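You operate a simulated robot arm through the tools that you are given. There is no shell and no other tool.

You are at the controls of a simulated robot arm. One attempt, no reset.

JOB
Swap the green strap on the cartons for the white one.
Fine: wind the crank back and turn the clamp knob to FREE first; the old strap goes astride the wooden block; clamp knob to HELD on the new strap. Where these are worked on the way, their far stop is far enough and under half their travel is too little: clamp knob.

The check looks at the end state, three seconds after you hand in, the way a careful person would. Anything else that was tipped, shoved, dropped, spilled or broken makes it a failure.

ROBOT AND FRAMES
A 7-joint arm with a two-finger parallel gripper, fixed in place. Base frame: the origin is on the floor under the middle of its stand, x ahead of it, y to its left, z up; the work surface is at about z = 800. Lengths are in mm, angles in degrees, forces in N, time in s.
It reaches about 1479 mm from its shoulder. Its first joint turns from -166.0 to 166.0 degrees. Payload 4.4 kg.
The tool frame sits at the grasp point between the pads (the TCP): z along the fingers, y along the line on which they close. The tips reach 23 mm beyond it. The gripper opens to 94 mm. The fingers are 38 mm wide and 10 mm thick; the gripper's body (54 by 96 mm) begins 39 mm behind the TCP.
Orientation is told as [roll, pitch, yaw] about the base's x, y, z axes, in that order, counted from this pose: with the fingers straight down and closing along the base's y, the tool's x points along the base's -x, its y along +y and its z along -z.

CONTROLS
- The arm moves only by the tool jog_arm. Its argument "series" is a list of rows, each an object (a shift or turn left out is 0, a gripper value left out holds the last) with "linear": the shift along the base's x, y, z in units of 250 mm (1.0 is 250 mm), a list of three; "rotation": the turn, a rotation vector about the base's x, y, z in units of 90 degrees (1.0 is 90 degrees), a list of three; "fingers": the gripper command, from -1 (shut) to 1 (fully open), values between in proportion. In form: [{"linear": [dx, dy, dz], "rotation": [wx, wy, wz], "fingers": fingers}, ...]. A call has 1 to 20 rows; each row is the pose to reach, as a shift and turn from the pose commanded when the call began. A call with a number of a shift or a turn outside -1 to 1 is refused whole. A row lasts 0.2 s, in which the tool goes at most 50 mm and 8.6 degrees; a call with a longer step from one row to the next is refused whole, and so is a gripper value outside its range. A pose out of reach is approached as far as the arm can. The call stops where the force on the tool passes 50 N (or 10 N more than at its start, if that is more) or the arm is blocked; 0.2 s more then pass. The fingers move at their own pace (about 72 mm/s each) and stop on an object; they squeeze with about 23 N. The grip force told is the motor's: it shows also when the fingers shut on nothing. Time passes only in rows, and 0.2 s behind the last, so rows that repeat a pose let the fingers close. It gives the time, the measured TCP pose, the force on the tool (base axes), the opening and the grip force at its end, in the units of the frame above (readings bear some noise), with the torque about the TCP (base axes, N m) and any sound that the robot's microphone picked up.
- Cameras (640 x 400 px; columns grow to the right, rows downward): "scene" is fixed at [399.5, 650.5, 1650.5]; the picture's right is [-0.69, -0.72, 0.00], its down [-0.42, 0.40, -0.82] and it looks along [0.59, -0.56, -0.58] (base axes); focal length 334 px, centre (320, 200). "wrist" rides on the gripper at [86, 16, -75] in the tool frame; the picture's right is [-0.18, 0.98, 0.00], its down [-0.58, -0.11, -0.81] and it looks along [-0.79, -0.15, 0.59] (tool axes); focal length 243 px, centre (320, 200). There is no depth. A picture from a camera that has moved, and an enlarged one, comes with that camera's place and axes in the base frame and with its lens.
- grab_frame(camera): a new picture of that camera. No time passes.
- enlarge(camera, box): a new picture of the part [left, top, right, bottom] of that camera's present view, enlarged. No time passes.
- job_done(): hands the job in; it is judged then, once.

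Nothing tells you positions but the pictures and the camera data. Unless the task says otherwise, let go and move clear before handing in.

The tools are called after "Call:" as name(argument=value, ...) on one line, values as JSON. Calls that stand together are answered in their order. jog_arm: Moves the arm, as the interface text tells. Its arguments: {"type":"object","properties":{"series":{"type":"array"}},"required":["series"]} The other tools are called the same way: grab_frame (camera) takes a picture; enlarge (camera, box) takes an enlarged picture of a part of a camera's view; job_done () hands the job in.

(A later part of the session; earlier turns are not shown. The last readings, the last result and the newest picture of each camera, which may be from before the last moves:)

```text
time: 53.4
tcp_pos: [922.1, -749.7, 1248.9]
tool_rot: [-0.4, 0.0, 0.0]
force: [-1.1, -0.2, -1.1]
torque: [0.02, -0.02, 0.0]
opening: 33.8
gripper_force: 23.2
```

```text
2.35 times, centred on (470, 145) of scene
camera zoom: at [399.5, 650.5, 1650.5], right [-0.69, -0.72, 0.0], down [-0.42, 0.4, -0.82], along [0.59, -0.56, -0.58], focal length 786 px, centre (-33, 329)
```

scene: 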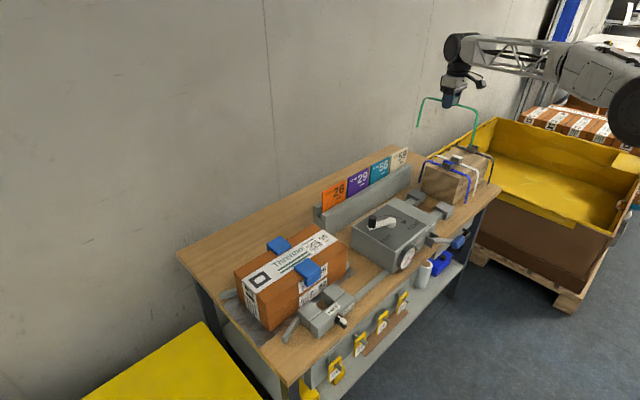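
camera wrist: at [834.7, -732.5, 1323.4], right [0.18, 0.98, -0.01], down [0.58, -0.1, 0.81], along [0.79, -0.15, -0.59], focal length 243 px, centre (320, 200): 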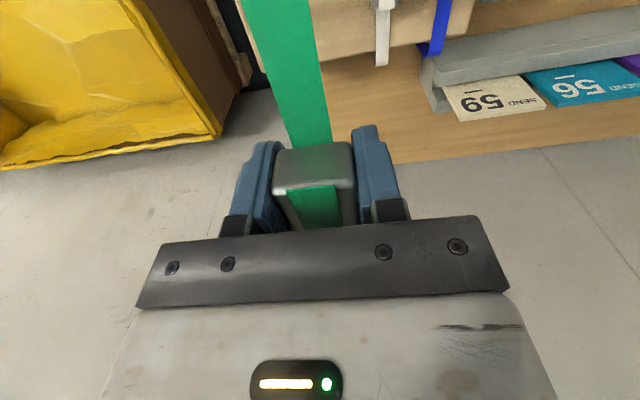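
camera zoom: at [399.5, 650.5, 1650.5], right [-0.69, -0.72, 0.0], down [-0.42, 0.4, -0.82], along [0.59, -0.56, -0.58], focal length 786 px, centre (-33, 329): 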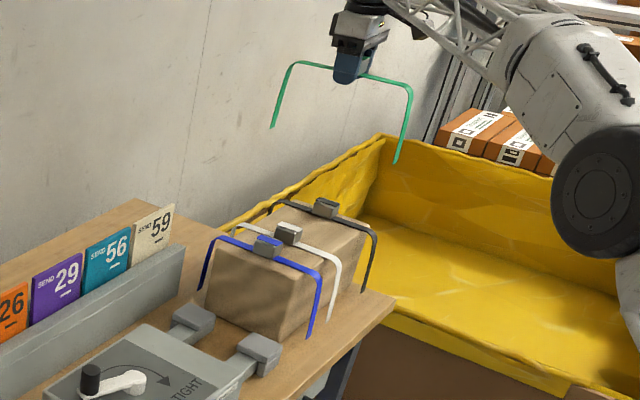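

Call:
jog_arm(series=[{"linear": [0, 0, -0.1], "fingers": -1}, {"linear": [0, 0, -0.24], "fingers": -1}, {"linear": [0, 0, -0.38], "fingers": -1}, {"linear": [0, 0, -0.5], "fingers": -1}, {"linear": [0, 0, -0.5], "fingers": -1}])

Call:
grab_frame(camera="wrist")

Call:
enlarge(camera="scene", box=[410, 80, 530, 220])

```text
time: 54.6
tcp_pos: [924.7, -747.2, 1123.9]
tool_rot: [-0.4, -0.1, 0.0]
force: [0.5, 0.7, -1.8]
torque: [-0.01, 0.0, 0.05]
opening: 33.8
gripper_force: 22.9
```

```text
taken
camera wrist: at [839.5, -730.2, 1199.0], right [0.18, 0.98, -0.01], down [0.58, -0.1, 0.81], along [0.79, -0.15, -0.59], focal length 243 px, centre (320, 200)
```

wrist: 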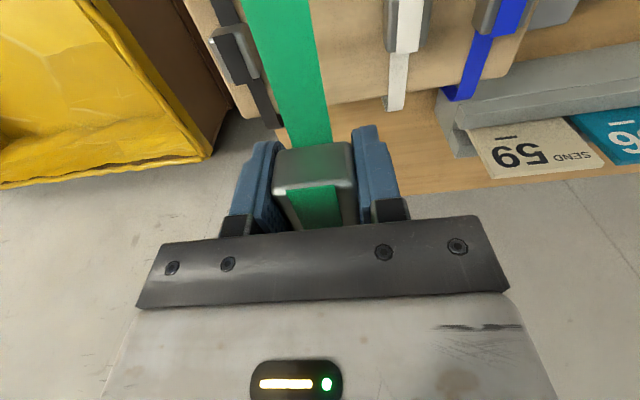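

```text
2.86 times, centred on (470, 150) of scene
camera zoom: at [399.5, 650.5, 1650.5], right [-0.69, -0.72, 0.0], down [-0.42, 0.4, -0.82], along [0.59, -0.56, -0.58], focal length 955 px, centre (-109, 343)
```

zoom: 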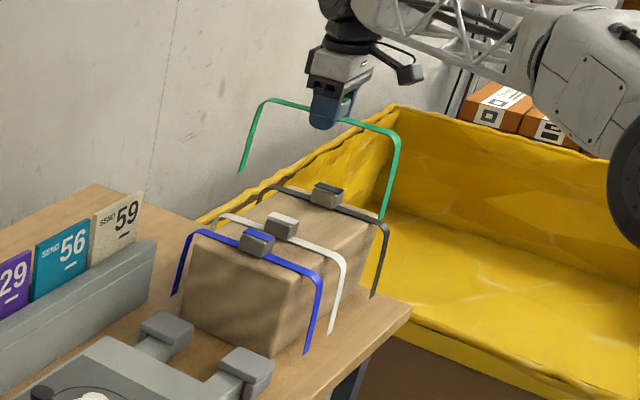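

Call:
jog_arm(series=[{"linear": [0, 0, -0.12], "fingers": -1}, {"linear": [0, 0, -0.26], "fingers": -1}, {"linear": [0, 0, -0.4], "fingers": -1}, {"linear": [0, 0, -0.52], "fingers": -1}, {"linear": [0, 0, -0.6], "fingers": -1}, {"linear": [0, 0, -0.64], "fingers": -1}, {"linear": [0, 0, -0.64], "fingers": -1}])

Call:
grab_frame(camera="wrist")

Call:
enlarge(camera="scene", box=[410, 120, 510, 220])

```text
time: 56.2
tcp_pos: [925.2, -742.8, 964.5]
tool_rot: [-0.5, -0.1, 0.0]
force: [-1.9, 1.0, 5.8]
torque: [0.17, 0.17, 0.06]
opening: 33.8
gripper_force: 23.0
```

```text
taken
camera wrist: at [837.4, -726.1, 1039.8], right [0.18, 0.98, -0.01], down [0.58, -0.1, 0.81], along [0.79, -0.15, -0.59], focal length 243 px, centre (320, 200)
```

wrist: 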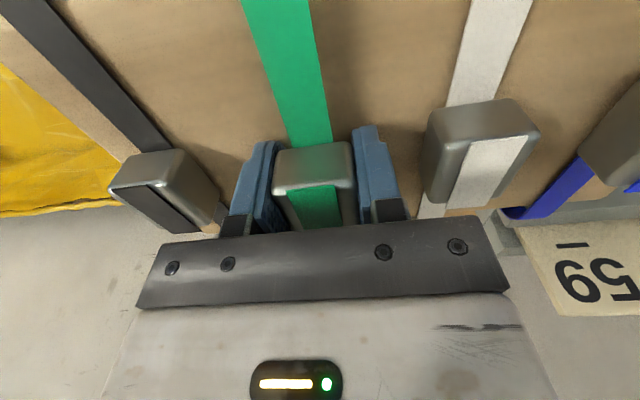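

```text
4.00 times, centred on (460, 170) of scene
camera zoom: at [399.5, 650.5, 1650.5], right [-0.69, -0.72, 0.0], down [-0.42, 0.4, -0.82], along [0.59, -0.56, -0.58], focal length 1337 px, centre (-240, 320)
```

zoom: 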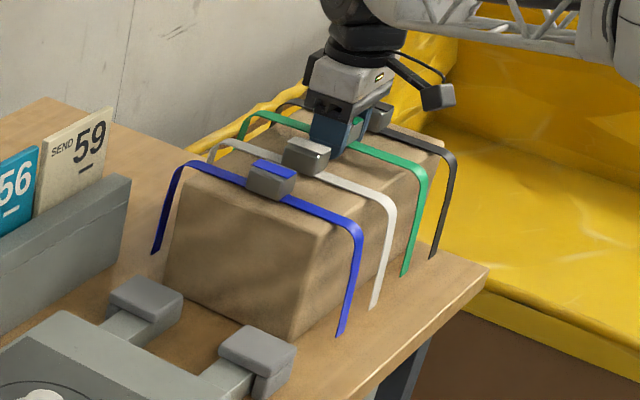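

Green strap now rests astride the block between white and black (upward contact force felt). I'll open only partway to stay clear of the neighbours, then rise.

Call:
jog_arm(series=[{"fingers": -0.1}, {"fingers": 0.1}, {"fingers": 0.2}, {"fingers": 0.2}])

Call:
grab_frame(camera="wrist")

Call:
jog_arm(series=[{"linear": [0, 0, 0.04], "fingers": 0.2}, {"linear": [0, 0, 0.12], "fingers": 0.2}, {"linear": [0, 0, 0.26], "fingers": 0.2}, {"linear": [0, 0, 0.42], "fingers": 0.2}, {"linear": [0, 0, 0.58], "fingers": 0.2}])

Call:
grab_frame(camera="wrist")

Call:
enlarge(camera="scene", box=[410, 120, 510, 220])

```text
time: 57.2
tcp_pos: [924.5, -742.4, 966.2]
tool_rot: [-0.4, -0.2, 0.0]
force: [-2.0, -8.0, 10.9]
torque: [0.19, 0.23, 0.17]
opening: 52.8
gripper_force: 0.0
```

```text
taken
camera wrist: at [837.3, -726.2, 1039.8], right [0.18, 0.98, -0.01], down [0.58, -0.1, 0.81], along [0.79, -0.15, -0.59], focal length 243 px, centre (320, 200)
```

wrist: 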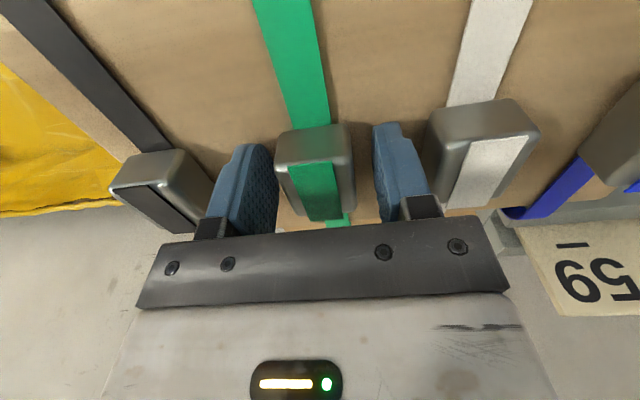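

```text
time: 58.4
tcp_pos: [926.2, -745.9, 1111.5]
tool_rot: [-0.3, 0.0, 0.0]
force: [0.2, -0.3, -0.8]
torque: [-0.02, 0.01, 0.0]
opening: 56.4
gripper_force: 0.1
```

```text
taken
camera wrist: at [838.9, -730.4, 1186.2], right [0.18, 0.98, -0.01], down [0.58, -0.1, 0.81], along [0.79, -0.15, -0.59], focal length 243 px, centre (320, 200)
```

wrist: 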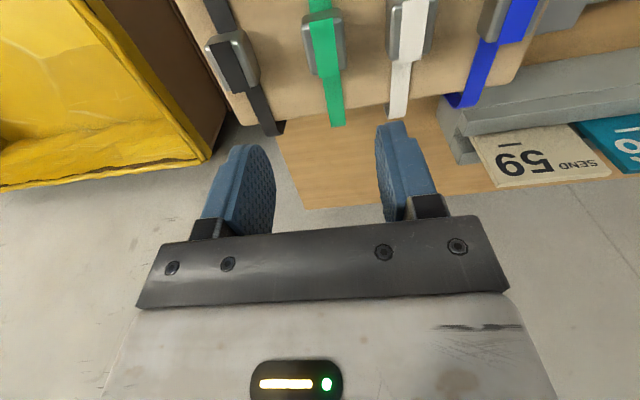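

```text
4.00 times, centred on (460, 170) of scene
camera zoom: at [399.5, 650.5, 1650.5], right [-0.69, -0.72, 0.0], down [-0.42, 0.4, -0.82], along [0.59, -0.56, -0.58], focal length 1337 px, centre (-240, 320)
```

zoom: 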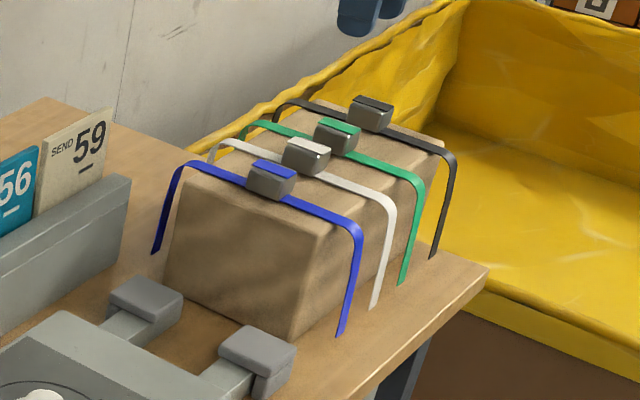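

The green strap sits properly on the block. Next I'll line up over the white strap's buckle (y about -675).

Call:
jog_arm(series=[{"linear": [0, 0.14, 0]}, {"linear": [0, 0.284, 0]}, {"linear": [0, 0.284, -0.1]}, {"linear": [0, 0.284, -0.2]}])

Call:
grab_frame(camera="wrist")

Call:
enlarge(camera="wrist", box=[220, 0, 420, 130])

```text
time: 59.4
tcp_pos: [924.9, -673.7, 1061.0]
tool_rot: [-0.4, -0.1, 0.0]
force: [-0.3, -0.4, -0.6]
torque: [0.01, 0.0, -0.01]
opening: 56.5
gripper_force: 0.1
```

```text
taken
camera wrist: at [838.3, -657.9, 1134.6], right [0.18, 0.98, -0.01], down [0.58, -0.1, 0.81], along [0.79, -0.15, -0.59], focal length 243 px, centre (320, 200)
```

wrist: 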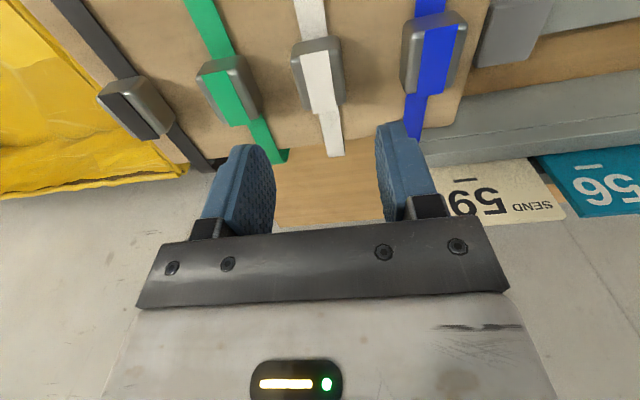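

```text
3.08 times, centred on (320, 65) of wrist
camera zoom: at [838.3, -657.9, 1134.6], right [0.18, 0.98, -0.01], down [0.58, -0.1, 0.81], along [0.79, -0.15, -0.59], focal length 746 px, centre (320, 615)
```

zoom: 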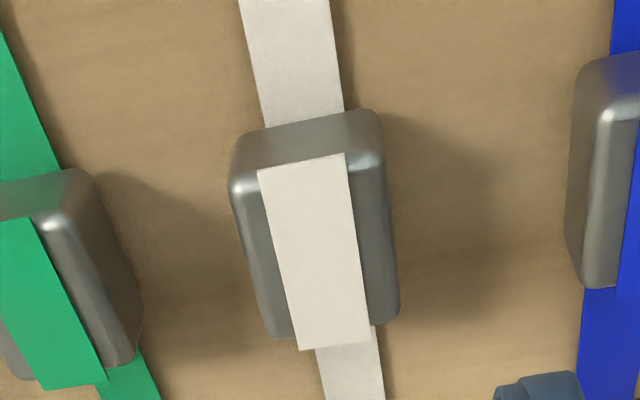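

Call:
jog_arm(series=[{"linear": [0, -0.003, -0.14]}, {"linear": [0, -0.003, -0.26]}, {"linear": [0, -0.003, -0.33]}, {"linear": [0, -0.003, -0.37]}])

Call:
grab_frame(camera="wrist")

Call:
enlarge(camera="scene", box=[410, 120, 510, 220])

```text
time: 60.4
tcp_pos: [925.3, -674.7, 965.1]
tool_rot: [-0.5, -0.1, -0.1]
force: [0.8, 0.2, 0.0]
torque: [0.02, -0.03, -0.01]
opening: 56.3
gripper_force: 0.0
```

```text
taken
camera wrist: at [838.9, -658.4, 1040.7], right [0.18, 0.98, -0.01], down [0.58, -0.1, 0.81], along [0.79, -0.15, -0.59], focal length 243 px, centre (320, 200)
```

wrist: 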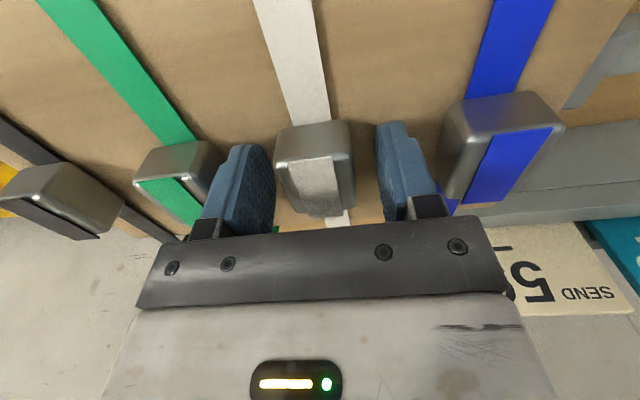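

```text
4.00 times, centred on (460, 170) of scene
camera zoom: at [399.5, 650.5, 1650.5], right [-0.69, -0.72, 0.0], down [-0.42, 0.4, -0.82], along [0.59, -0.56, -0.58], focal length 1337 px, centre (-240, 320)
```

zoom: 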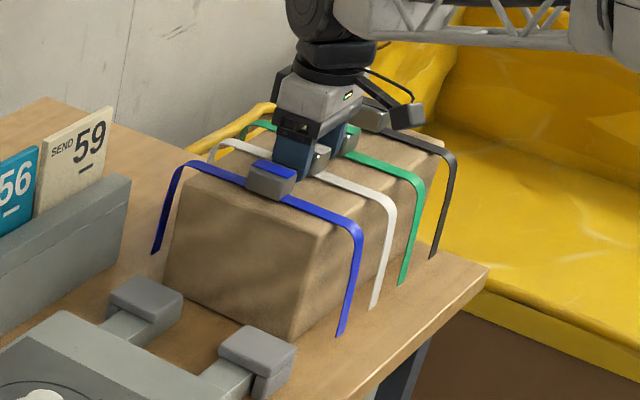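

Call:
jog_arm(series=[{"fingers": -1}, {"fingers": -1}, {"fingers": -1}, {"fingers": -1}])

Call:
jog_arm(series=[{"linear": [0, 0, 0.02], "fingers": -1}, {"linear": [0, 0, 0.06], "fingers": -1}, {"linear": [0, 0, 0.12], "fingers": -1}])

Call:
grab_frame(camera="wrist")

Call:
enlarge(camera="scene", box=[410, 120, 510, 220])

```text
time: 61.4
tcp_pos: [924.7, -675.4, 966.1]
tool_rot: [-0.4, 0.0, 0.0]
force: [-0.4, -0.6, 1.6]
torque: [0.0, -0.12, 0.01]
opening: 33.4
gripper_force: 22.7
```

```text
time: 62.2
tcp_pos: [926.7, -674.2, 995.3]
tool_rot: [-0.3, 0.1, -0.1]
force: [0.2, -0.7, -2.1]
torque: [-0.03, 0.02, 0.01]
opening: 33.3
gripper_force: 23.2
```

```text
taken
camera wrist: at [840.7, -657.7, 1070.8], right [0.18, 0.98, -0.01], down [0.58, -0.1, 0.81], along [0.79, -0.15, -0.59], focal length 243 px, centre (320, 200)
```

wrist: 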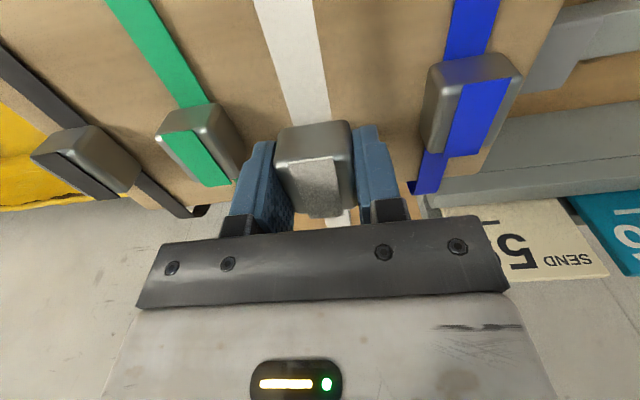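

```text
4.00 times, centred on (460, 170) of scene
camera zoom: at [399.5, 650.5, 1650.5], right [-0.69, -0.72, 0.0], down [-0.42, 0.4, -0.82], along [0.59, -0.56, -0.58], focal length 1337 px, centre (-240, 320)
```

zoom: 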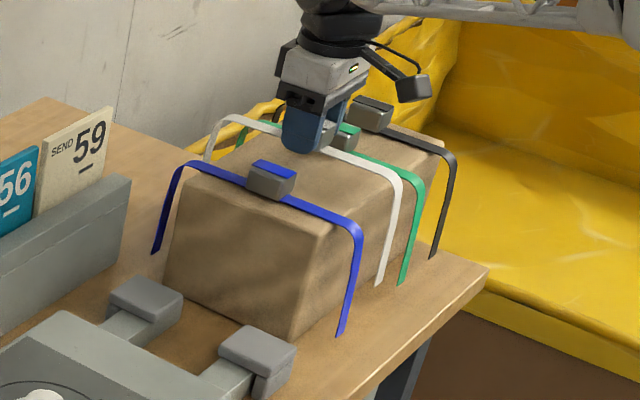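

White strap is off the block and neighbours undisturbed. Lifting to travel height and carrying it back to the cartons.

Call:
jog_arm(series=[{"linear": [0, 0, 0.08], "fingers": -1}, {"linear": [0, 0, 0.2], "fingers": -1}, {"linear": [0, 0, 0.36], "fingers": -1}, {"linear": [0, 0, 0.52], "fingers": -1}, {"linear": [0, 0, 0.68], "fingers": -1}, {"linear": [0, 0, 0.84], "fingers": -1}, {"linear": [0, 0, 1.0], "fingers": -1}])

Call:
enlarge(camera="scene", box=[410, 80, 530, 220])

Call:
jog_arm(series=[{"linear": [0.01, 0.1, 0.02], "fingers": -1}, {"linear": [0.02, 0.26, 0.04], "fingers": -1}, {"linear": [0.03, 0.42, 0.04], "fingers": -1}, {"linear": [0.04, 0.58, 0.04], "fingers": -1}, {"linear": [0.05, 0.74, 0.04], "fingers": -1}, {"linear": [0.06, 0.9, 0.04], "fingers": -1}])

Call:
jog_arm(series=[{"linear": [0.01, 0.16, 0], "fingers": -1}, {"linear": [0.02, 0.32, 0], "fingers": -1}, {"linear": [0.03, 0.48, 0], "fingers": -1}, {"linear": [0.04, 0.64, 0], "fingers": -1}, {"linear": [0.05, 0.8, 0], "fingers": -1}, {"linear": [0.06, 0.96, 0], "fingers": -1}])

Call:
jog_arm(series=[{"linear": [0.01, 0.16, 0], "fingers": -1}, {"linear": [0.02, 0.32, 0], "fingers": -1}, {"linear": [0.03, 0.48, 0], "fingers": -1}, {"linear": [0.04, 0.64, 0], "fingers": -1}, {"linear": [0.05, 0.8, 0], "fingers": -1}, {"linear": [0.06, 0.96, 0], "fingers": -1}])

```text
time: 63.8
tcp_pos: [926.3, -675.7, 1247.5]
tool_rot: [-0.3, 0.0, 0.0]
force: [-0.3, -0.1, -1.4]
torque: [-0.02, 0.01, -0.03]
opening: 33.4
gripper_force: 22.6
```

```text
2.86 times, centred on (470, 150) of scene
camera zoom: at [399.5, 650.5, 1650.5], right [-0.69, -0.72, 0.0], down [-0.42, 0.4, -0.82], along [0.59, -0.56, -0.58], focal length 955 px, centre (-109, 343)
```

zoom: 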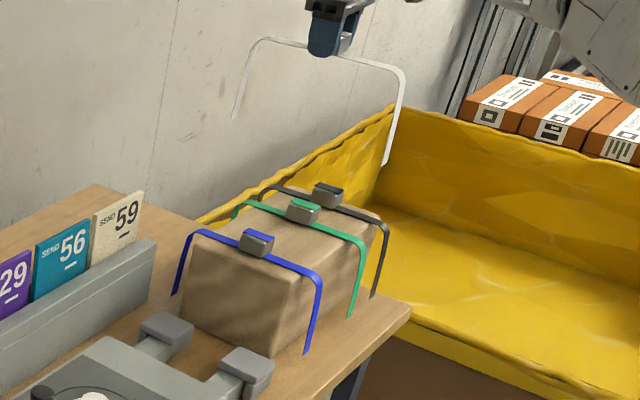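

```text
time: 65.2
tcp_pos: [942.8, -449.5, 1259.0]
tool_rot: [-0.4, 0.1, 0.0]
force: [0.3, 0.3, -0.4]
torque: [0.0, 0.02, 0.01]
opening: 33.6
gripper_force: 23.3
```

```text
time: 66.6
tcp_pos: [955.4, -208.0, 1257.4]
tool_rot: [-0.5, 0.0, 0.0]
force: [-0.5, -0.4, -0.9]
torque: [0.0, 0.0, 0.03]
opening: 33.6
gripper_force: 22.9
```

```text
time: 68.0
tcp_pos: [971.4, 30.0, 1256.7]
tool_rot: [-0.4, 0.0, -0.1]
force: [0.5, 0.6, -0.9]
torque: [-0.01, -0.01, 0.03]
opening: 33.6
gripper_force: 23.2
```

Call:
jog_arm(series=[{"linear": [0.01, 0.16, 0], "fingers": -1}, {"linear": [0.02, 0.32, 0], "fingers": -1}, {"linear": [0.03, 0.48, 0], "fingers": -1}, {"linear": [0.036, 0.62, 0], "fingers": -1}, {"linear": [0.036, 0.726, 0], "fingers": -1}, {"linear": [0.036, 0.726, 0], "fingers": -1}])

Call:
grab_frame(camera="wrist")

Call:
enlarge(camera="scene", box=[210, 120, 370, 340])

```text
time: 69.4
tcp_pos: [977.4, 213.3, 1258.7]
tool_rot: [-0.4, 0.0, 0.0]
force: [0.0, 0.9, -0.9]
torque: [0.02, 0.0, 0.0]
opening: 33.5
gripper_force: 22.9
```

```text
taken
camera wrist: at [890.4, 231.0, 1333.3], right [0.18, 0.98, -0.01], down [0.58, -0.1, 0.81], along [0.79, -0.15, -0.59], focal length 243 px, centre (320, 200)
```

wrist: 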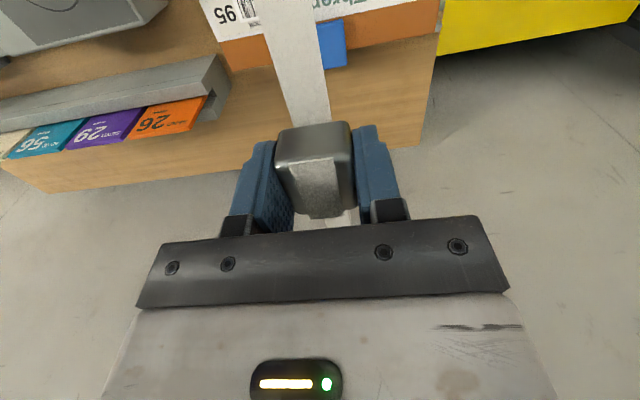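

```text
1.82 times, centred on (290, 230) of scene
camera zoom: at [399.5, 650.5, 1650.5], right [-0.69, -0.72, 0.0], down [-0.42, 0.4, -0.82], along [0.59, -0.56, -0.58], focal length 608 px, centre (374, 146)
```

zoom: 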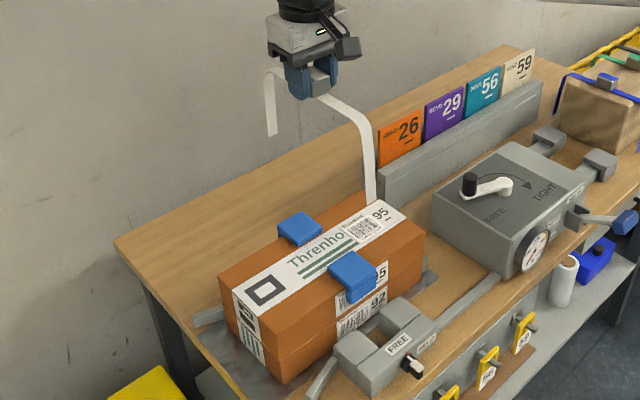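

Call:
jog_arm(series=[{"linear": [0.0116, -0.0128, -0.1], "fingers": -1}, {"linear": [0.0116, -0.0128, -0.26], "fingers": -1}, {"linear": [0.0116, -0.0128, -0.42], "fingers": -1}, {"linear": [0.0116, -0.0128, -0.58], "fingers": -1}, {"linear": [0.0116, -0.0128, -0.7], "fingers": -1}, {"linear": [0.0116, -0.0128, -0.7], "fingers": -1}])

Call:
grab_frame(camera="wrist")

Call:
enlarge(camera="scene", box=[210, 170, 370, 340])

```text
time: 70.8
tcp_pos: [978.3, 210.8, 1081.8]
tool_rot: [-0.4, 0.0, 0.0]
force: [-0.7, 0.5, -0.4]
torque: [-0.02, -0.05, 0.01]
opening: 33.6
gripper_force: 23.0
```

```text
taken
camera wrist: at [891.8, 226.7, 1157.2], right [0.18, 0.98, -0.01], down [0.58, -0.1, 0.81], along [0.79, -0.15, -0.59], focal length 243 px, centre (320, 200)
```

wrist: 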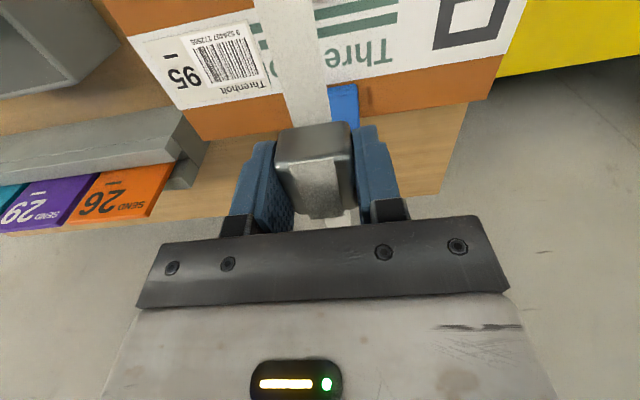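

```text
2.35 times, centred on (290, 255) of scene
camera zoom: at [399.5, 650.5, 1650.5], right [-0.69, -0.72, 0.0], down [-0.42, 0.4, -0.82], along [0.59, -0.56, -0.58], focal length 786 px, centre (391, 71)
```

zoom: 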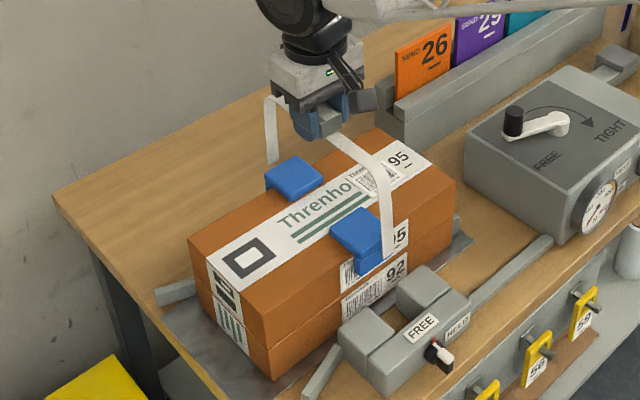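

Call:
jog_arm(series=[{"linear": [0.0056, 0.004, -0.1], "fingers": -1}, {"linear": [0.0056, 0.004, -0.22], "fingers": -1}, {"linear": [0.0056, 0.004, -0.32], "fingers": -1}, {"linear": [0.0056, 0.004, -0.39], "fingers": -1}, {"linear": [0.0056, 0.004, -0.39], "fingers": -1}])

Call:
grab_frame(camera="wrist")

Call:
enlarge(camera="scene", box=[230, 200, 370, 340])

```text
time: 72.0
tcp_pos: [981.1, 210.2, 983.1]
tool_rot: [-0.4, 0.0, 0.0]
force: [-0.5, 0.6, -0.6]
torque: [0.02, 0.0, -0.03]
opening: 33.4
gripper_force: 23.0
```

```text
taken
camera wrist: at [895.4, 225.7, 1057.5], right [0.18, 0.98, -0.01], down [0.58, -0.1, 0.81], along [0.79, -0.15, -0.59], focal length 243 px, centre (320, 200)
```

wrist: 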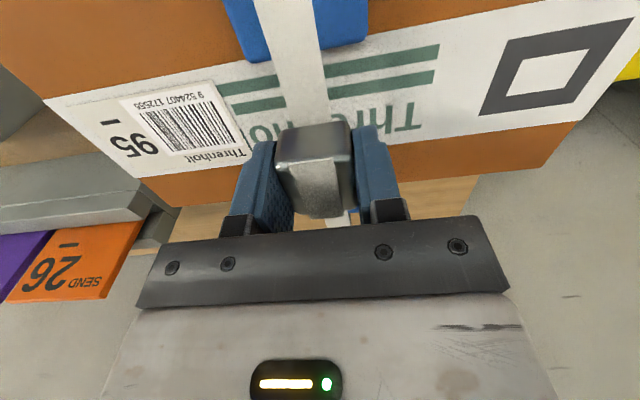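

```text
2.86 times, centred on (300, 270) of scene
camera zoom: at [399.5, 650.5, 1650.5], right [-0.69, -0.72, 0.0], down [-0.42, 0.4, -0.82], along [0.59, -0.56, -0.58], focal length 955 px, centre (377, 0)
```

zoom: 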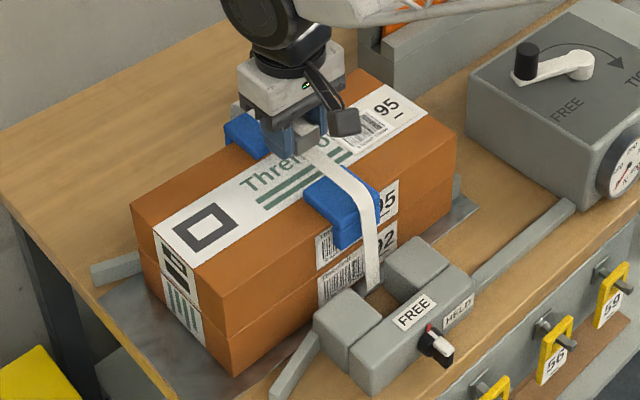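

Call:
jog_arm(series=[{"linear": [-0.006, 0.006, -0.02], "fingers": -1}, {"linear": [-0.006, 0.006, -0.04], "fingers": -1}, {"linear": [-0.006, 0.006, -0.056], "fingers": -1}, {"linear": [-0.006, 0.006, -0.056], "fingers": -1}])

Call:
grab_frame(camera="wrist")

Call:
enlarge(camera="scene", box=[240, 220, 360, 330])

```text
time: 73.0
tcp_pos: [981.8, 211.6, 970.3]
tool_rot: [-0.4, 0.1, 0.0]
force: [1.2, 0.8, -0.4]
torque: [-0.01, 0.0, 0.03]
opening: 33.5
gripper_force: 23.0
```

```text
taken
camera wrist: at [894.7, 228.0, 1045.1], right [0.18, 0.98, -0.01], down [0.58, -0.1, 0.81], along [0.79, -0.15, -0.59], focal length 243 px, centre (320, 200)
```

wrist: 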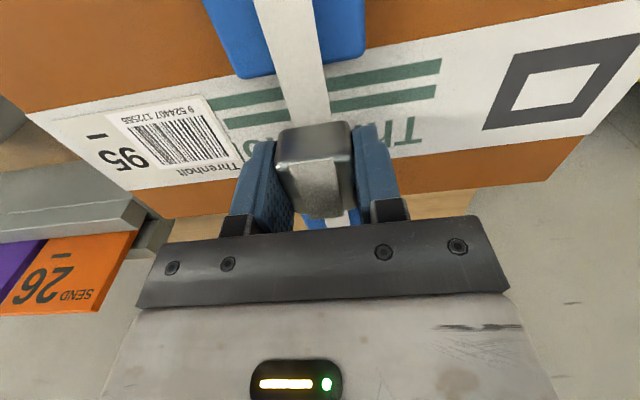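

```text
3.64 times, centred on (300, 275) of scene
camera zoom: at [399.5, 650.5, 1650.5], right [-0.69, -0.72, 0.0], down [-0.42, 0.4, -0.82], along [0.59, -0.56, -0.58], focal length 1215 px, centre (393, -73)
```

zoom: 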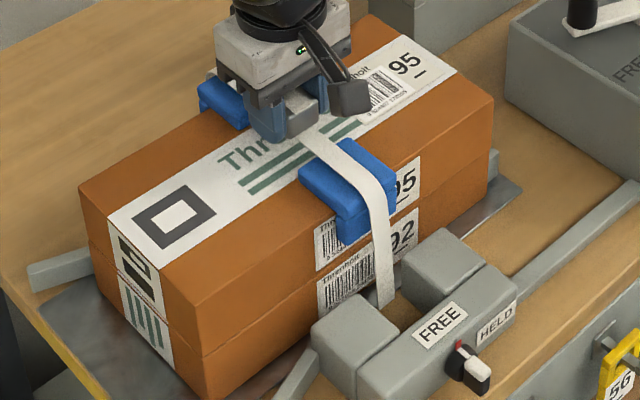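

Call:
jog_arm(series=[{"linear": [-0.003, 0, -0.008], "fingers": -1}, {"linear": [-0.004, 0, -0.016], "fingers": -1}, {"linear": [-0.004, 0, -0.016], "fingers": -1}])

Call:
jog_arm(series=[{"linear": [0, 0, -0.008], "fingers": -1}, {"linear": [0, 0, -0.008], "fingers": -1}])

Call:
enlarge(camera="scene", box=[240, 220, 360, 330])

```text
time: 73.8
tcp_pos: [980.6, 210.5, 965.8]
tool_rot: [-0.4, 0.0, 0.0]
force: [0.4, -0.2, -0.9]
torque: [0.0, 0.02, 0.01]
opening: 33.5
gripper_force: 22.7
```

```text
time: 74.4
tcp_pos: [980.6, 212.6, 966.1]
tool_rot: [-0.4, -0.2, 0.0]
force: [-1.8, 2.2, 9.1]
torque: [0.11, 0.24, 0.02]
opening: 33.6
gripper_force: 23.1
```

```text
3.64 times, centred on (300, 275) of scene
camera zoom: at [399.5, 650.5, 1650.5], right [-0.69, -0.72, 0.0], down [-0.42, 0.4, -0.82], along [0.59, -0.56, -0.58], focal length 1215 px, centre (393, -73)
```

zoom: 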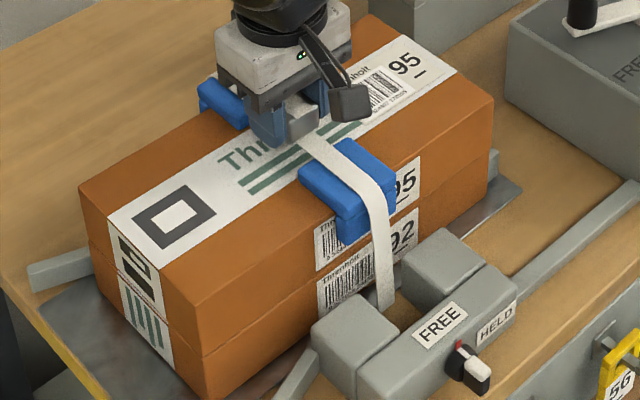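

The white strap is now seated on the protectors (contact felt). Releasing and rising.

Call:
jog_arm(series=[{"linear": [0, 0, 0.003], "fingers": -0.1}, {"linear": [0, 0, 0.003], "fingers": 0.2}, {"linear": [0, 0, 0.003], "fingers": 0.5}, {"linear": [0, 0, 0.003], "fingers": 0.5}, {"linear": [0, 0, 0.06], "fingers": 0.5}, {"linear": [0, 0, 0.2], "fingers": 0.5}, {"linear": [0, 0, 0.38], "fingers": 0.5}, {"linear": [0, 0, 0.56], "fingers": 0.5}])

Call:
enlarge(camera="scene", box=[240, 220, 360, 330])

Call:
grab_frame(camera="wrist")

```text
time: 76.2
tcp_pos: [982.4, 210.9, 1101.8]
tool_rot: [-0.4, 0.1, 0.0]
force: [0.5, 0.2, -1.2]
torque: [0.01, -0.02, -0.03]
opening: 70.3
gripper_force: 0.0
```

```text
3.64 times, centred on (300, 275) of scene
camera zoom: at [399.5, 650.5, 1650.5], right [-0.69, -0.72, 0.0], down [-0.42, 0.4, -0.82], along [0.59, -0.56, -0.58], focal length 1215 px, centre (393, -73)
```

zoom: 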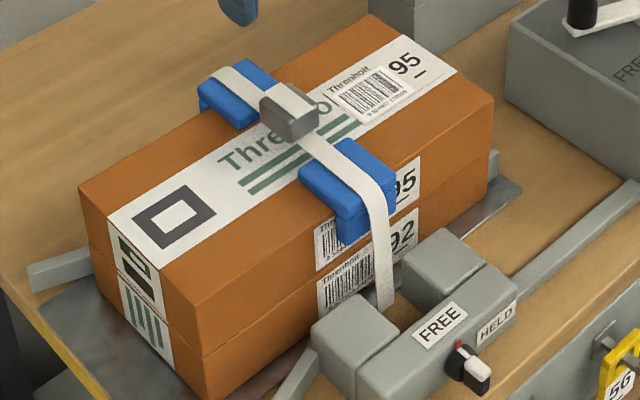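

```text
taken
camera wrist: at [895.6, 227.0, 1176.8], right [0.18, 0.98, -0.01], down [0.58, -0.1, 0.81], along [0.79, -0.15, -0.59], focal length 243 px, centre (320, 200)
```

wrist: 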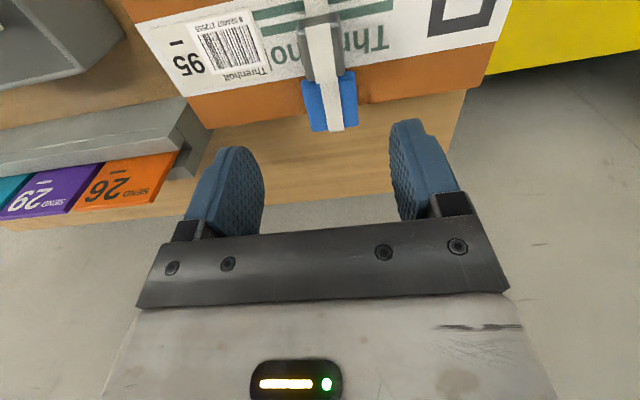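

White strap is in place with its front leg between the jaws. Now I'll go back in front of the clamp, re-orienting the gripper forward to turn the knob to HELD.

Call:
jog_arm(series=[{"linear": [-0.02, 0, 0.1], "rotation": [0, 0, 0.0]}, {"linear": [-0.08, 0, 0.2], "rotation": [0, 0, 0.09]}, {"linear": [-0.16, 0, 0.3], "rotation": [0, 0, 0.18]}, {"linear": [-0.25, 0, 0.3], "rotation": [0, 0, 0.27]}, {"linear": [-0.34, 0, 0.3], "rotation": [0, 0, 0.36]}, {"linear": [-0.43, 0, 0.3], "rotation": [0, 0, 0.45]}, {"linear": [-0.52, 0, 0.3], "rotation": [0, 0, 0.54]}, {"linear": [-0.61, 0, 0.3], "rotation": [0, 0, 0.63]}, {"linear": [-0.7, 0, 0.3], "rotation": [0, 0, 0.72]}, {"linear": [-0.8, 0, 0.3], "rotation": [0, 0, 0.81]}, {"linear": [-0.9, 0, 0.3], "rotation": [0, 0, 0.9]}, {"linear": [-0.98, 0, 0.3], "rotation": [0, 0, 0.99]}, {"linear": [-0.98, 0, 0.3], "rotation": [0, 0, 1.0]}])

Call:
jog_arm(series=[{"linear": [-0.05, 0, 0], "rotation": [0, -0.09, 0]}, {"linear": [-0.1, 0, 0], "rotation": [0, -0.18, 0]}, {"linear": [-0.15, 0, 0], "rotation": [0, -0.27, 0]}, {"linear": [-0.2, 0, 0], "rotation": [0, -0.36, 0]}, {"linear": [-0.25, 0, 0], "rotation": [0, -0.45, 0]}, {"linear": [-0.3, 0, -0.05], "rotation": [0, -0.54, 0]}, {"linear": [-0.35, 0, -0.1], "rotation": [0, -0.63, 0]}, {"linear": [-0.4, 0, -0.15], "rotation": [0, -0.72, 0]}, {"linear": [-0.45, 0, -0.2], "rotation": [0, -0.81, 0]}, {"linear": [-0.48, 0, -0.25], "rotation": [0, -0.9, 0]}, {"linear": [-0.48, 0, -0.3], "rotation": [0, -0.99, 0]}, {"linear": [-0.48, 0, -0.3], "rotation": [0, -1.0, 0]}])

Call:
jog_arm(series=[{"linear": [0, 0, -0.05], "rotation": [-0.09, 0, 0]}, {"linear": [0, 0, -0.1], "rotation": [-0.18, 0, 0]}, {"linear": [0, 0, -0.15], "rotation": [-0.27, 0, 0]}, {"linear": [0, 0, -0.2], "rotation": [-0.36, 0, 0]}, {"linear": [0, 0, -0.3], "rotation": [-0.45, 0, 0]}, {"linear": [0, 0, -0.4], "rotation": [-0.54, 0, 0]}, {"linear": [0, 0, -0.5], "rotation": [-0.63, 0, 0]}, {"linear": [0, 0, -0.6], "rotation": [-0.72, 0, 0]}, {"linear": [0, 0, -0.7], "rotation": [-0.81, 0, 0]}, {"linear": [0, 0, -0.8], "rotation": [-0.9, 0, 0]}, {"linear": [0, 0, -0.9], "rotation": [-0.99, 0, 0]}, {"linear": [0, 0, -0.95], "rotation": [-1.0, 0, 0]}])

Call:
grab_frame(camera="wrist")

Call:
grab_frame(camera="scene")

```text
time: 79.0
tcp_pos: [735.0, 209.1, 1178.8]
tool_rot: [-0.4, -0.1, 90.1]
force: [-0.2, 0.9, 0.0]
torque: [-0.01, -0.02, 0.03]
opening: 70.3
gripper_force: 0.1
```

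```text
time: 81.6
tcp_pos: [615.2, 211.6, 1103.9]
tool_rot: [-90.4, -0.1, 90.1]
force: [0.0, 0.7, 0.2]
torque: [0.01, 0.01, 0.01]
opening: 70.5
gripper_force: 0.0
```

```text
time: 84.2
tcp_pos: [615.3, 212.1, 868.0]
tool_rot: [86.3, 89.9, -93.3]
force: [-0.8, 0.8, 0.1]
torque: [0.03, 0.02, 0.01]
opening: 70.2
gripper_force: 0.0
```

```text
taken
camera wrist: at [541.1, 194.4, 954.5], right [0.01, -0.98, -0.18], down [-0.81, 0.1, -0.58], along [0.59, 0.15, -0.79], focal length 243 px, centre (320, 200)
```

wrist: 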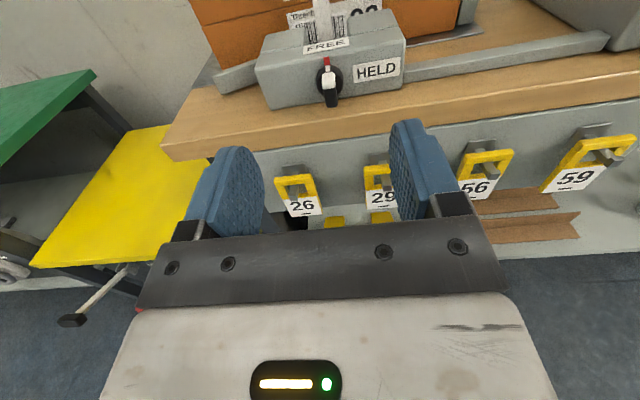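

```text
taken
```

scene: 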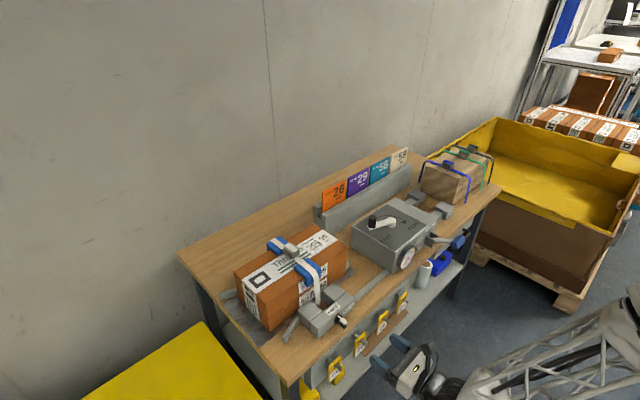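

Call:
jog_arm(series=[{"linear": [0.02, -0.004, -0.06], "fingers": -0.15}, {"linear": [0.06, -0.008, -0.12], "fingers": -0.15}, {"linear": [0.12, -0.008, -0.165], "fingers": -0.15}, {"linear": [0.2, -0.008, -0.165], "fingers": -0.15}, {"linear": [0.28, -0.008, -0.165], "fingers": -0.15}, {"linear": [0.28, -0.008, -0.165], "fingers": -0.15}])

Call:
grab_frame(camera="wrist")

Call:
enlarge(camera="wrist", box=[220, 0, 420, 150])

Call:
enlarge(camera="scene", box=[310, 280, 400, 370])

```text
time: 85.6
tcp_pos: [686.2, 209.2, 826.5]
tool_rot: [-48.4, 90.0, 132.0]
force: [0.3, 0.0, 0.8]
torque: [0.0, 0.01, -0.04]
opening: 40.0
gripper_force: 0.1
```

```text
taken
camera wrist: at [613.1, 192.0, 913.3], right [0.01, -0.98, -0.18], down [-0.81, 0.1, -0.58], along [0.59, 0.15, -0.79], focal length 243 px, centre (320, 200)
```

wrist: 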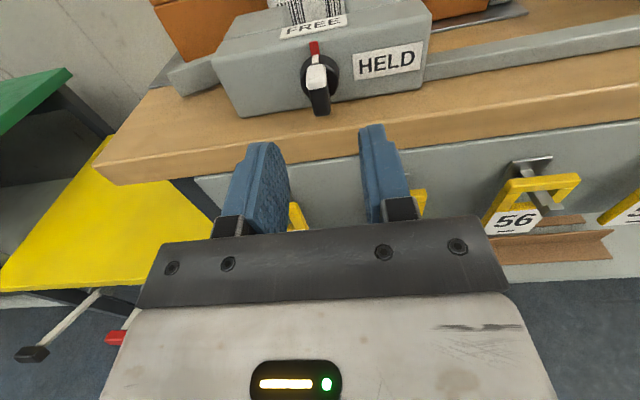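

```text
2.67 times, centred on (320, 75) of wrist
camera zoom: at [613.1, 192.0, 913.3], right [0.01, -0.98, -0.18], down [-0.81, 0.1, -0.58], along [0.59, 0.15, -0.79], focal length 647 px, centre (320, 533)
```

zoom: 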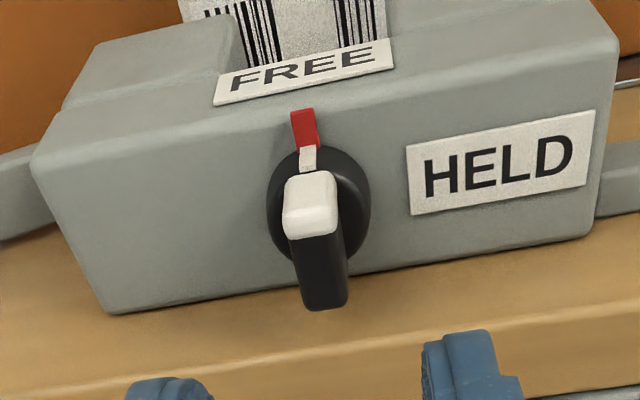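

```text
4.44 times, centred on (355, 325) of scene
camera zoom: at [399.5, 650.5, 1650.5], right [-0.69, -0.72, 0.0], down [-0.42, 0.4, -0.82], along [0.59, -0.56, -0.58], focal length 1485 px, centre (164, -356)
```

zoom: 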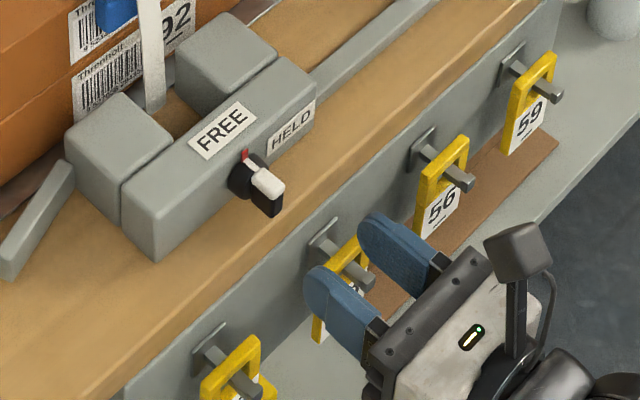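

Call:
jog_arm(series=[{"linear": [0.1, 0.001, 0]}, {"linear": [0.18, 0.001, 0]}, {"linear": [0.22, 0.001, 0]}, {"linear": [0.247, 0.001, 0]}, {"linear": [0.247, 0.001, 0]}])

Call:
enlarge(camera="wrist", box=[220, 60, 420, 220])

```text
time: 86.8
tcp_pos: [746.1, 208.1, 825.9]
tool_rot: [-18.8, 90.0, 161.6]
force: [-0.4, -0.1, -1.3]
torque: [0.01, -0.01, 0.01]
opening: 40.0
gripper_force: 0.0
```

```text
2.50 times, centred on (320, 140) of wrist
camera zoom: at [672.7, 191.8, 912.5], right [0.01, -0.98, -0.18], down [-0.81, 0.1, -0.58], along [0.59, 0.15, -0.79], focal length 606 px, centre (320, 350)
```

zoom: 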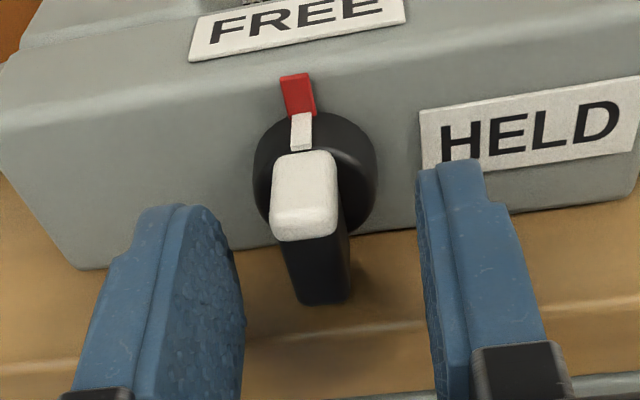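

Call:
jog_arm(series=[{"linear": [0.006, 0.005, 0.003], "fingers": -0.15}, {"linear": [0.006, 0.005, 0.003], "fingers": -0.6}, {"linear": [0.006, 0.005, 0.003], "fingers": -1}, {"linear": [0.006, 0.005, 0.003], "fingers": -1}, {"linear": [0.006, 0.005, 0.003], "fingers": -1}])

Call:
enlarge(camera="wrist", box=[220, 60, 420, 220])

```text
time: 88.0
tcp_pos: [749.6, 209.9, 827.0]
tool_rot: [-22.2, 89.9, 158.0]
force: [-0.5, -6.9, 0.1]
torque: [0.01, 0.05, -0.67]
opening: 12.1
gripper_force: 44.7
```

```text
2.50 times, centred on (320, 140) of wrist
camera zoom: at [674.5, 192.8, 914.3], right [0.01, -0.98, -0.18], down [-0.81, 0.1, -0.58], along [0.59, 0.15, -0.79], focal length 606 px, centre (320, 350)
```

zoom: 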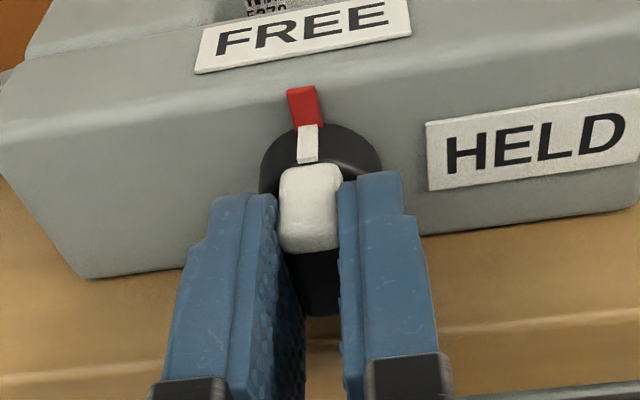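

Call:
jog_arm(series=[{"linear": [0, -0.001, 0], "rotation": [0.07, 0, 0], "fingers": -1}, {"linear": [0, -0.001, 0], "rotation": [0.14, 0, 0], "fingers": -1}, {"linear": [0, -0.001, 0], "rotation": [0.21, 0, 0], "fingers": -1}])

Call:
enlarge(camera="wrist", box=[220, 60, 420, 220])

```text
time: 88.8
tcp_pos: [749.4, 209.8, 827.2]
tool_rot: [-90.3, 70.9, 90.0]
force: [-10.7, -22.4, 6.0]
torque: [0.0, 1.0, -0.56]
opening: 11.9
gripper_force: 44.8
```

```text
2.50 times, centred on (320, 140) of wrist
camera zoom: at [674.5, 165.5, 904.1], right [0.01, -0.87, -0.49], down [-0.81, 0.29, -0.52], along [0.59, 0.4, -0.7], focal length 606 px, centre (320, 350)
```

zoom: 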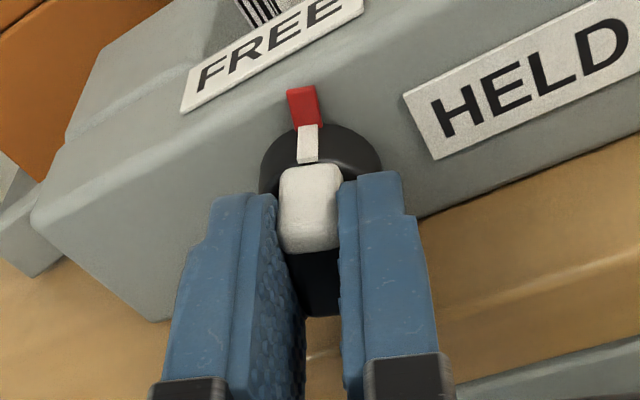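

Call:
jog_arm(series=[{"linear": [-0.001, -0.002, 0.0006], "rotation": [0.03, 0, 0], "fingers": -1}, {"linear": [-0.0013, -0.003, 0.0008], "rotation": [0.1, 0, 0], "fingers": -1}, {"linear": [-0.0013, -0.003, 0.0008], "rotation": [0.17, 0, 0], "fingers": -1}, {"linear": [-0.0013, -0.003, 0.0008], "rotation": [0.22, 0, 0], "fingers": -1}])

```text
time: 89.8
tcp_pos: [748.2, 210.5, 827.3]
tool_rot: [-90.3, 51.2, 90.1]
force: [31.2, -17.9, -29.0]
torque: [0.01, 0.67, -0.54]
opening: 11.5
gripper_force: 45.4
```

Call:
jog_arm(series=[{"linear": [0.002, -0.0014, -0.0028], "rotation": [0.0, 0, 0], "fingers": -1}, {"linear": [0.002, -0.0014, -0.0028], "rotation": [0.06, 0, 0], "fingers": -1}, {"linear": [0.002, -0.0014, -0.0028], "rotation": [0.12, 0, 0], "fingers": -1}, {"linear": [0.002, -0.0014, -0.0028], "rotation": [0.18, 0, 0], "fingers": -1}])

Call:
enlarge(camera="wrist", box=[220, 60, 420, 220])

```text
time: 90.8
tcp_pos: [749.8, 210.3, 826.2]
tool_rot: [-90.5, 35.0, 90.1]
force: [-31.8, 2.1, 13.1]
torque: [-0.02, 0.41, -0.27]
opening: 11.9
gripper_force: 44.8
```

```text
2.50 times, centred on (320, 140) of wrist
camera zoom: at [675.1, 128.9, 863.1], right [0.01, -0.41, -0.91], down [-0.81, 0.53, -0.25], along [0.59, 0.74, -0.33], focal length 606 px, centre (320, 350)
```

zoom: 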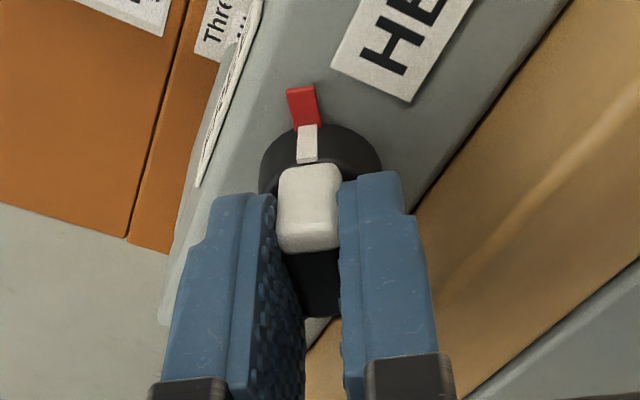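

Call:
jog_arm(series=[{"linear": [-0.001, 0.0, 0.001], "rotation": [0.0, 0, 0], "fingers": -1}, {"linear": [-0.001, 0.0, 0.001], "rotation": [0.06, 0, 0], "fingers": -1}, {"linear": [-0.001, 0.0, 0.001], "rotation": [0.12, 0, 0], "fingers": -1}, {"linear": [-0.001, 0.0, 0.001], "rotation": [0.18, 0, 0], "fingers": -1}])

```text
time: 91.8
tcp_pos: [749.2, 210.4, 825.6]
tool_rot: [-90.6, 18.8, 90.0]
force: [-7.6, 14.0, 15.5]
torque: [0.0, 0.51, 0.12]
opening: 12.0
gripper_force: 44.6
```

Call:
jog_arm(series=[{"linear": [0, 0.001, 0.0016], "rotation": [0.05, 0, 0], "fingers": -1}, {"linear": [0, 0.001, 0.0016], "rotation": [0.1, 0, 0], "fingers": -1}, {"linear": [0, 0.001, 0.0016], "rotation": [0.16, 0, 0], "fingers": -1}, {"linear": [0, 0.001, 0.0016], "rotation": [0.21, 0, 0], "fingers": -1}])

Call:
enlarge(camera="wrist", box=[220, 60, 420, 220])

Call:
enlarge(camera="scene", box=[310, 280, 380, 350])

```text
time: 92.8
tcp_pos: [748.3, 209.6, 827.1]
tool_rot: [-90.4, -0.1, 89.9]
force: [31.4, 11.4, -4.3]
torque: [-0.05, 0.62, 0.01]
opening: 12.1
gripper_force: 45.3
```

```text
2.50 times, centred on (320, 140) of wrist
camera zoom: at [674.0, 122.5, 810.4], right [0.01, 0.19, -0.98], down [-0.81, 0.58, 0.1], along [0.59, 0.79, 0.15], focal length 606 px, centre (320, 350)
```

zoom: 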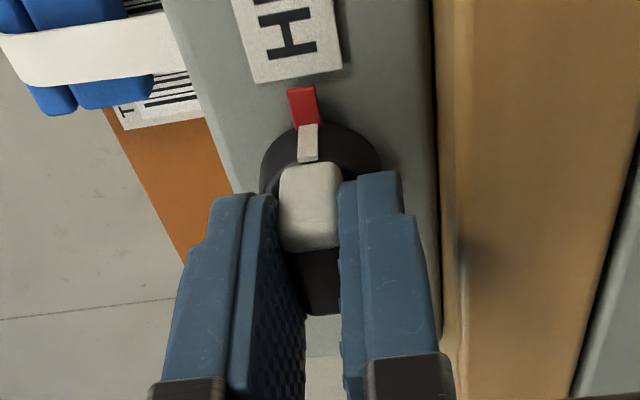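

```text
5.71 times, centred on (345, 315) of scene
camera zoom: at [399.5, 650.5, 1650.5], right [-0.69, -0.72, 0.0], down [-0.42, 0.4, -0.82], along [0.59, -0.56, -0.58], focal length 1910 px, centre (177, -457)
```

zoom: 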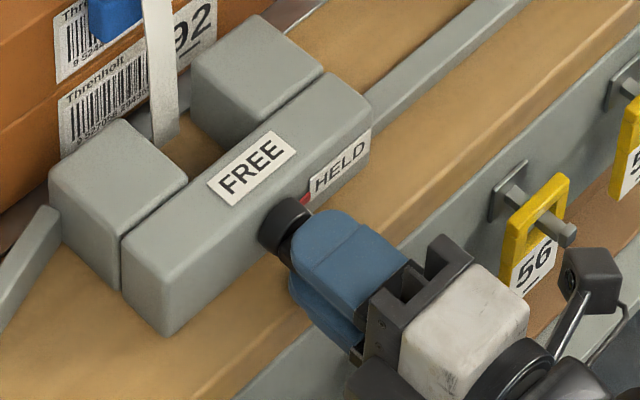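

Call:
jog_arm(series=[{"linear": [0.001, 0.0005, 0], "rotation": [0.03, 0, 0], "fingers": -1}, {"linear": [0.001, 0.0005, 0], "rotation": [0.06, 0, 0], "fingers": -1}])

Call:
enlarge(camera="wrist", box=[220, 60, 420, 220])

```text
time: 93.4
tcp_pos: [746.8, 209.2, 827.4]
tool_rot: [-90.4, -5.4, 90.0]
force: [-2.1, 6.6, 5.7]
torque: [-1.36, 0.4, -0.49]
opening: 13.8
gripper_force: 45.4
```

```text
2.50 times, centred on (320, 140) of wrist
camera zoom: at [673.8, 124.1, 802.4], right [0.01, 0.28, -0.96], down [-0.81, 0.57, 0.16], along [0.59, 0.78, 0.23], focal length 606 px, centre (320, 350)
```

zoom: 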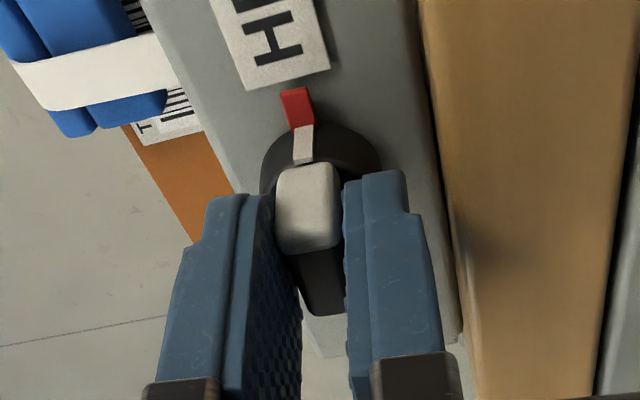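

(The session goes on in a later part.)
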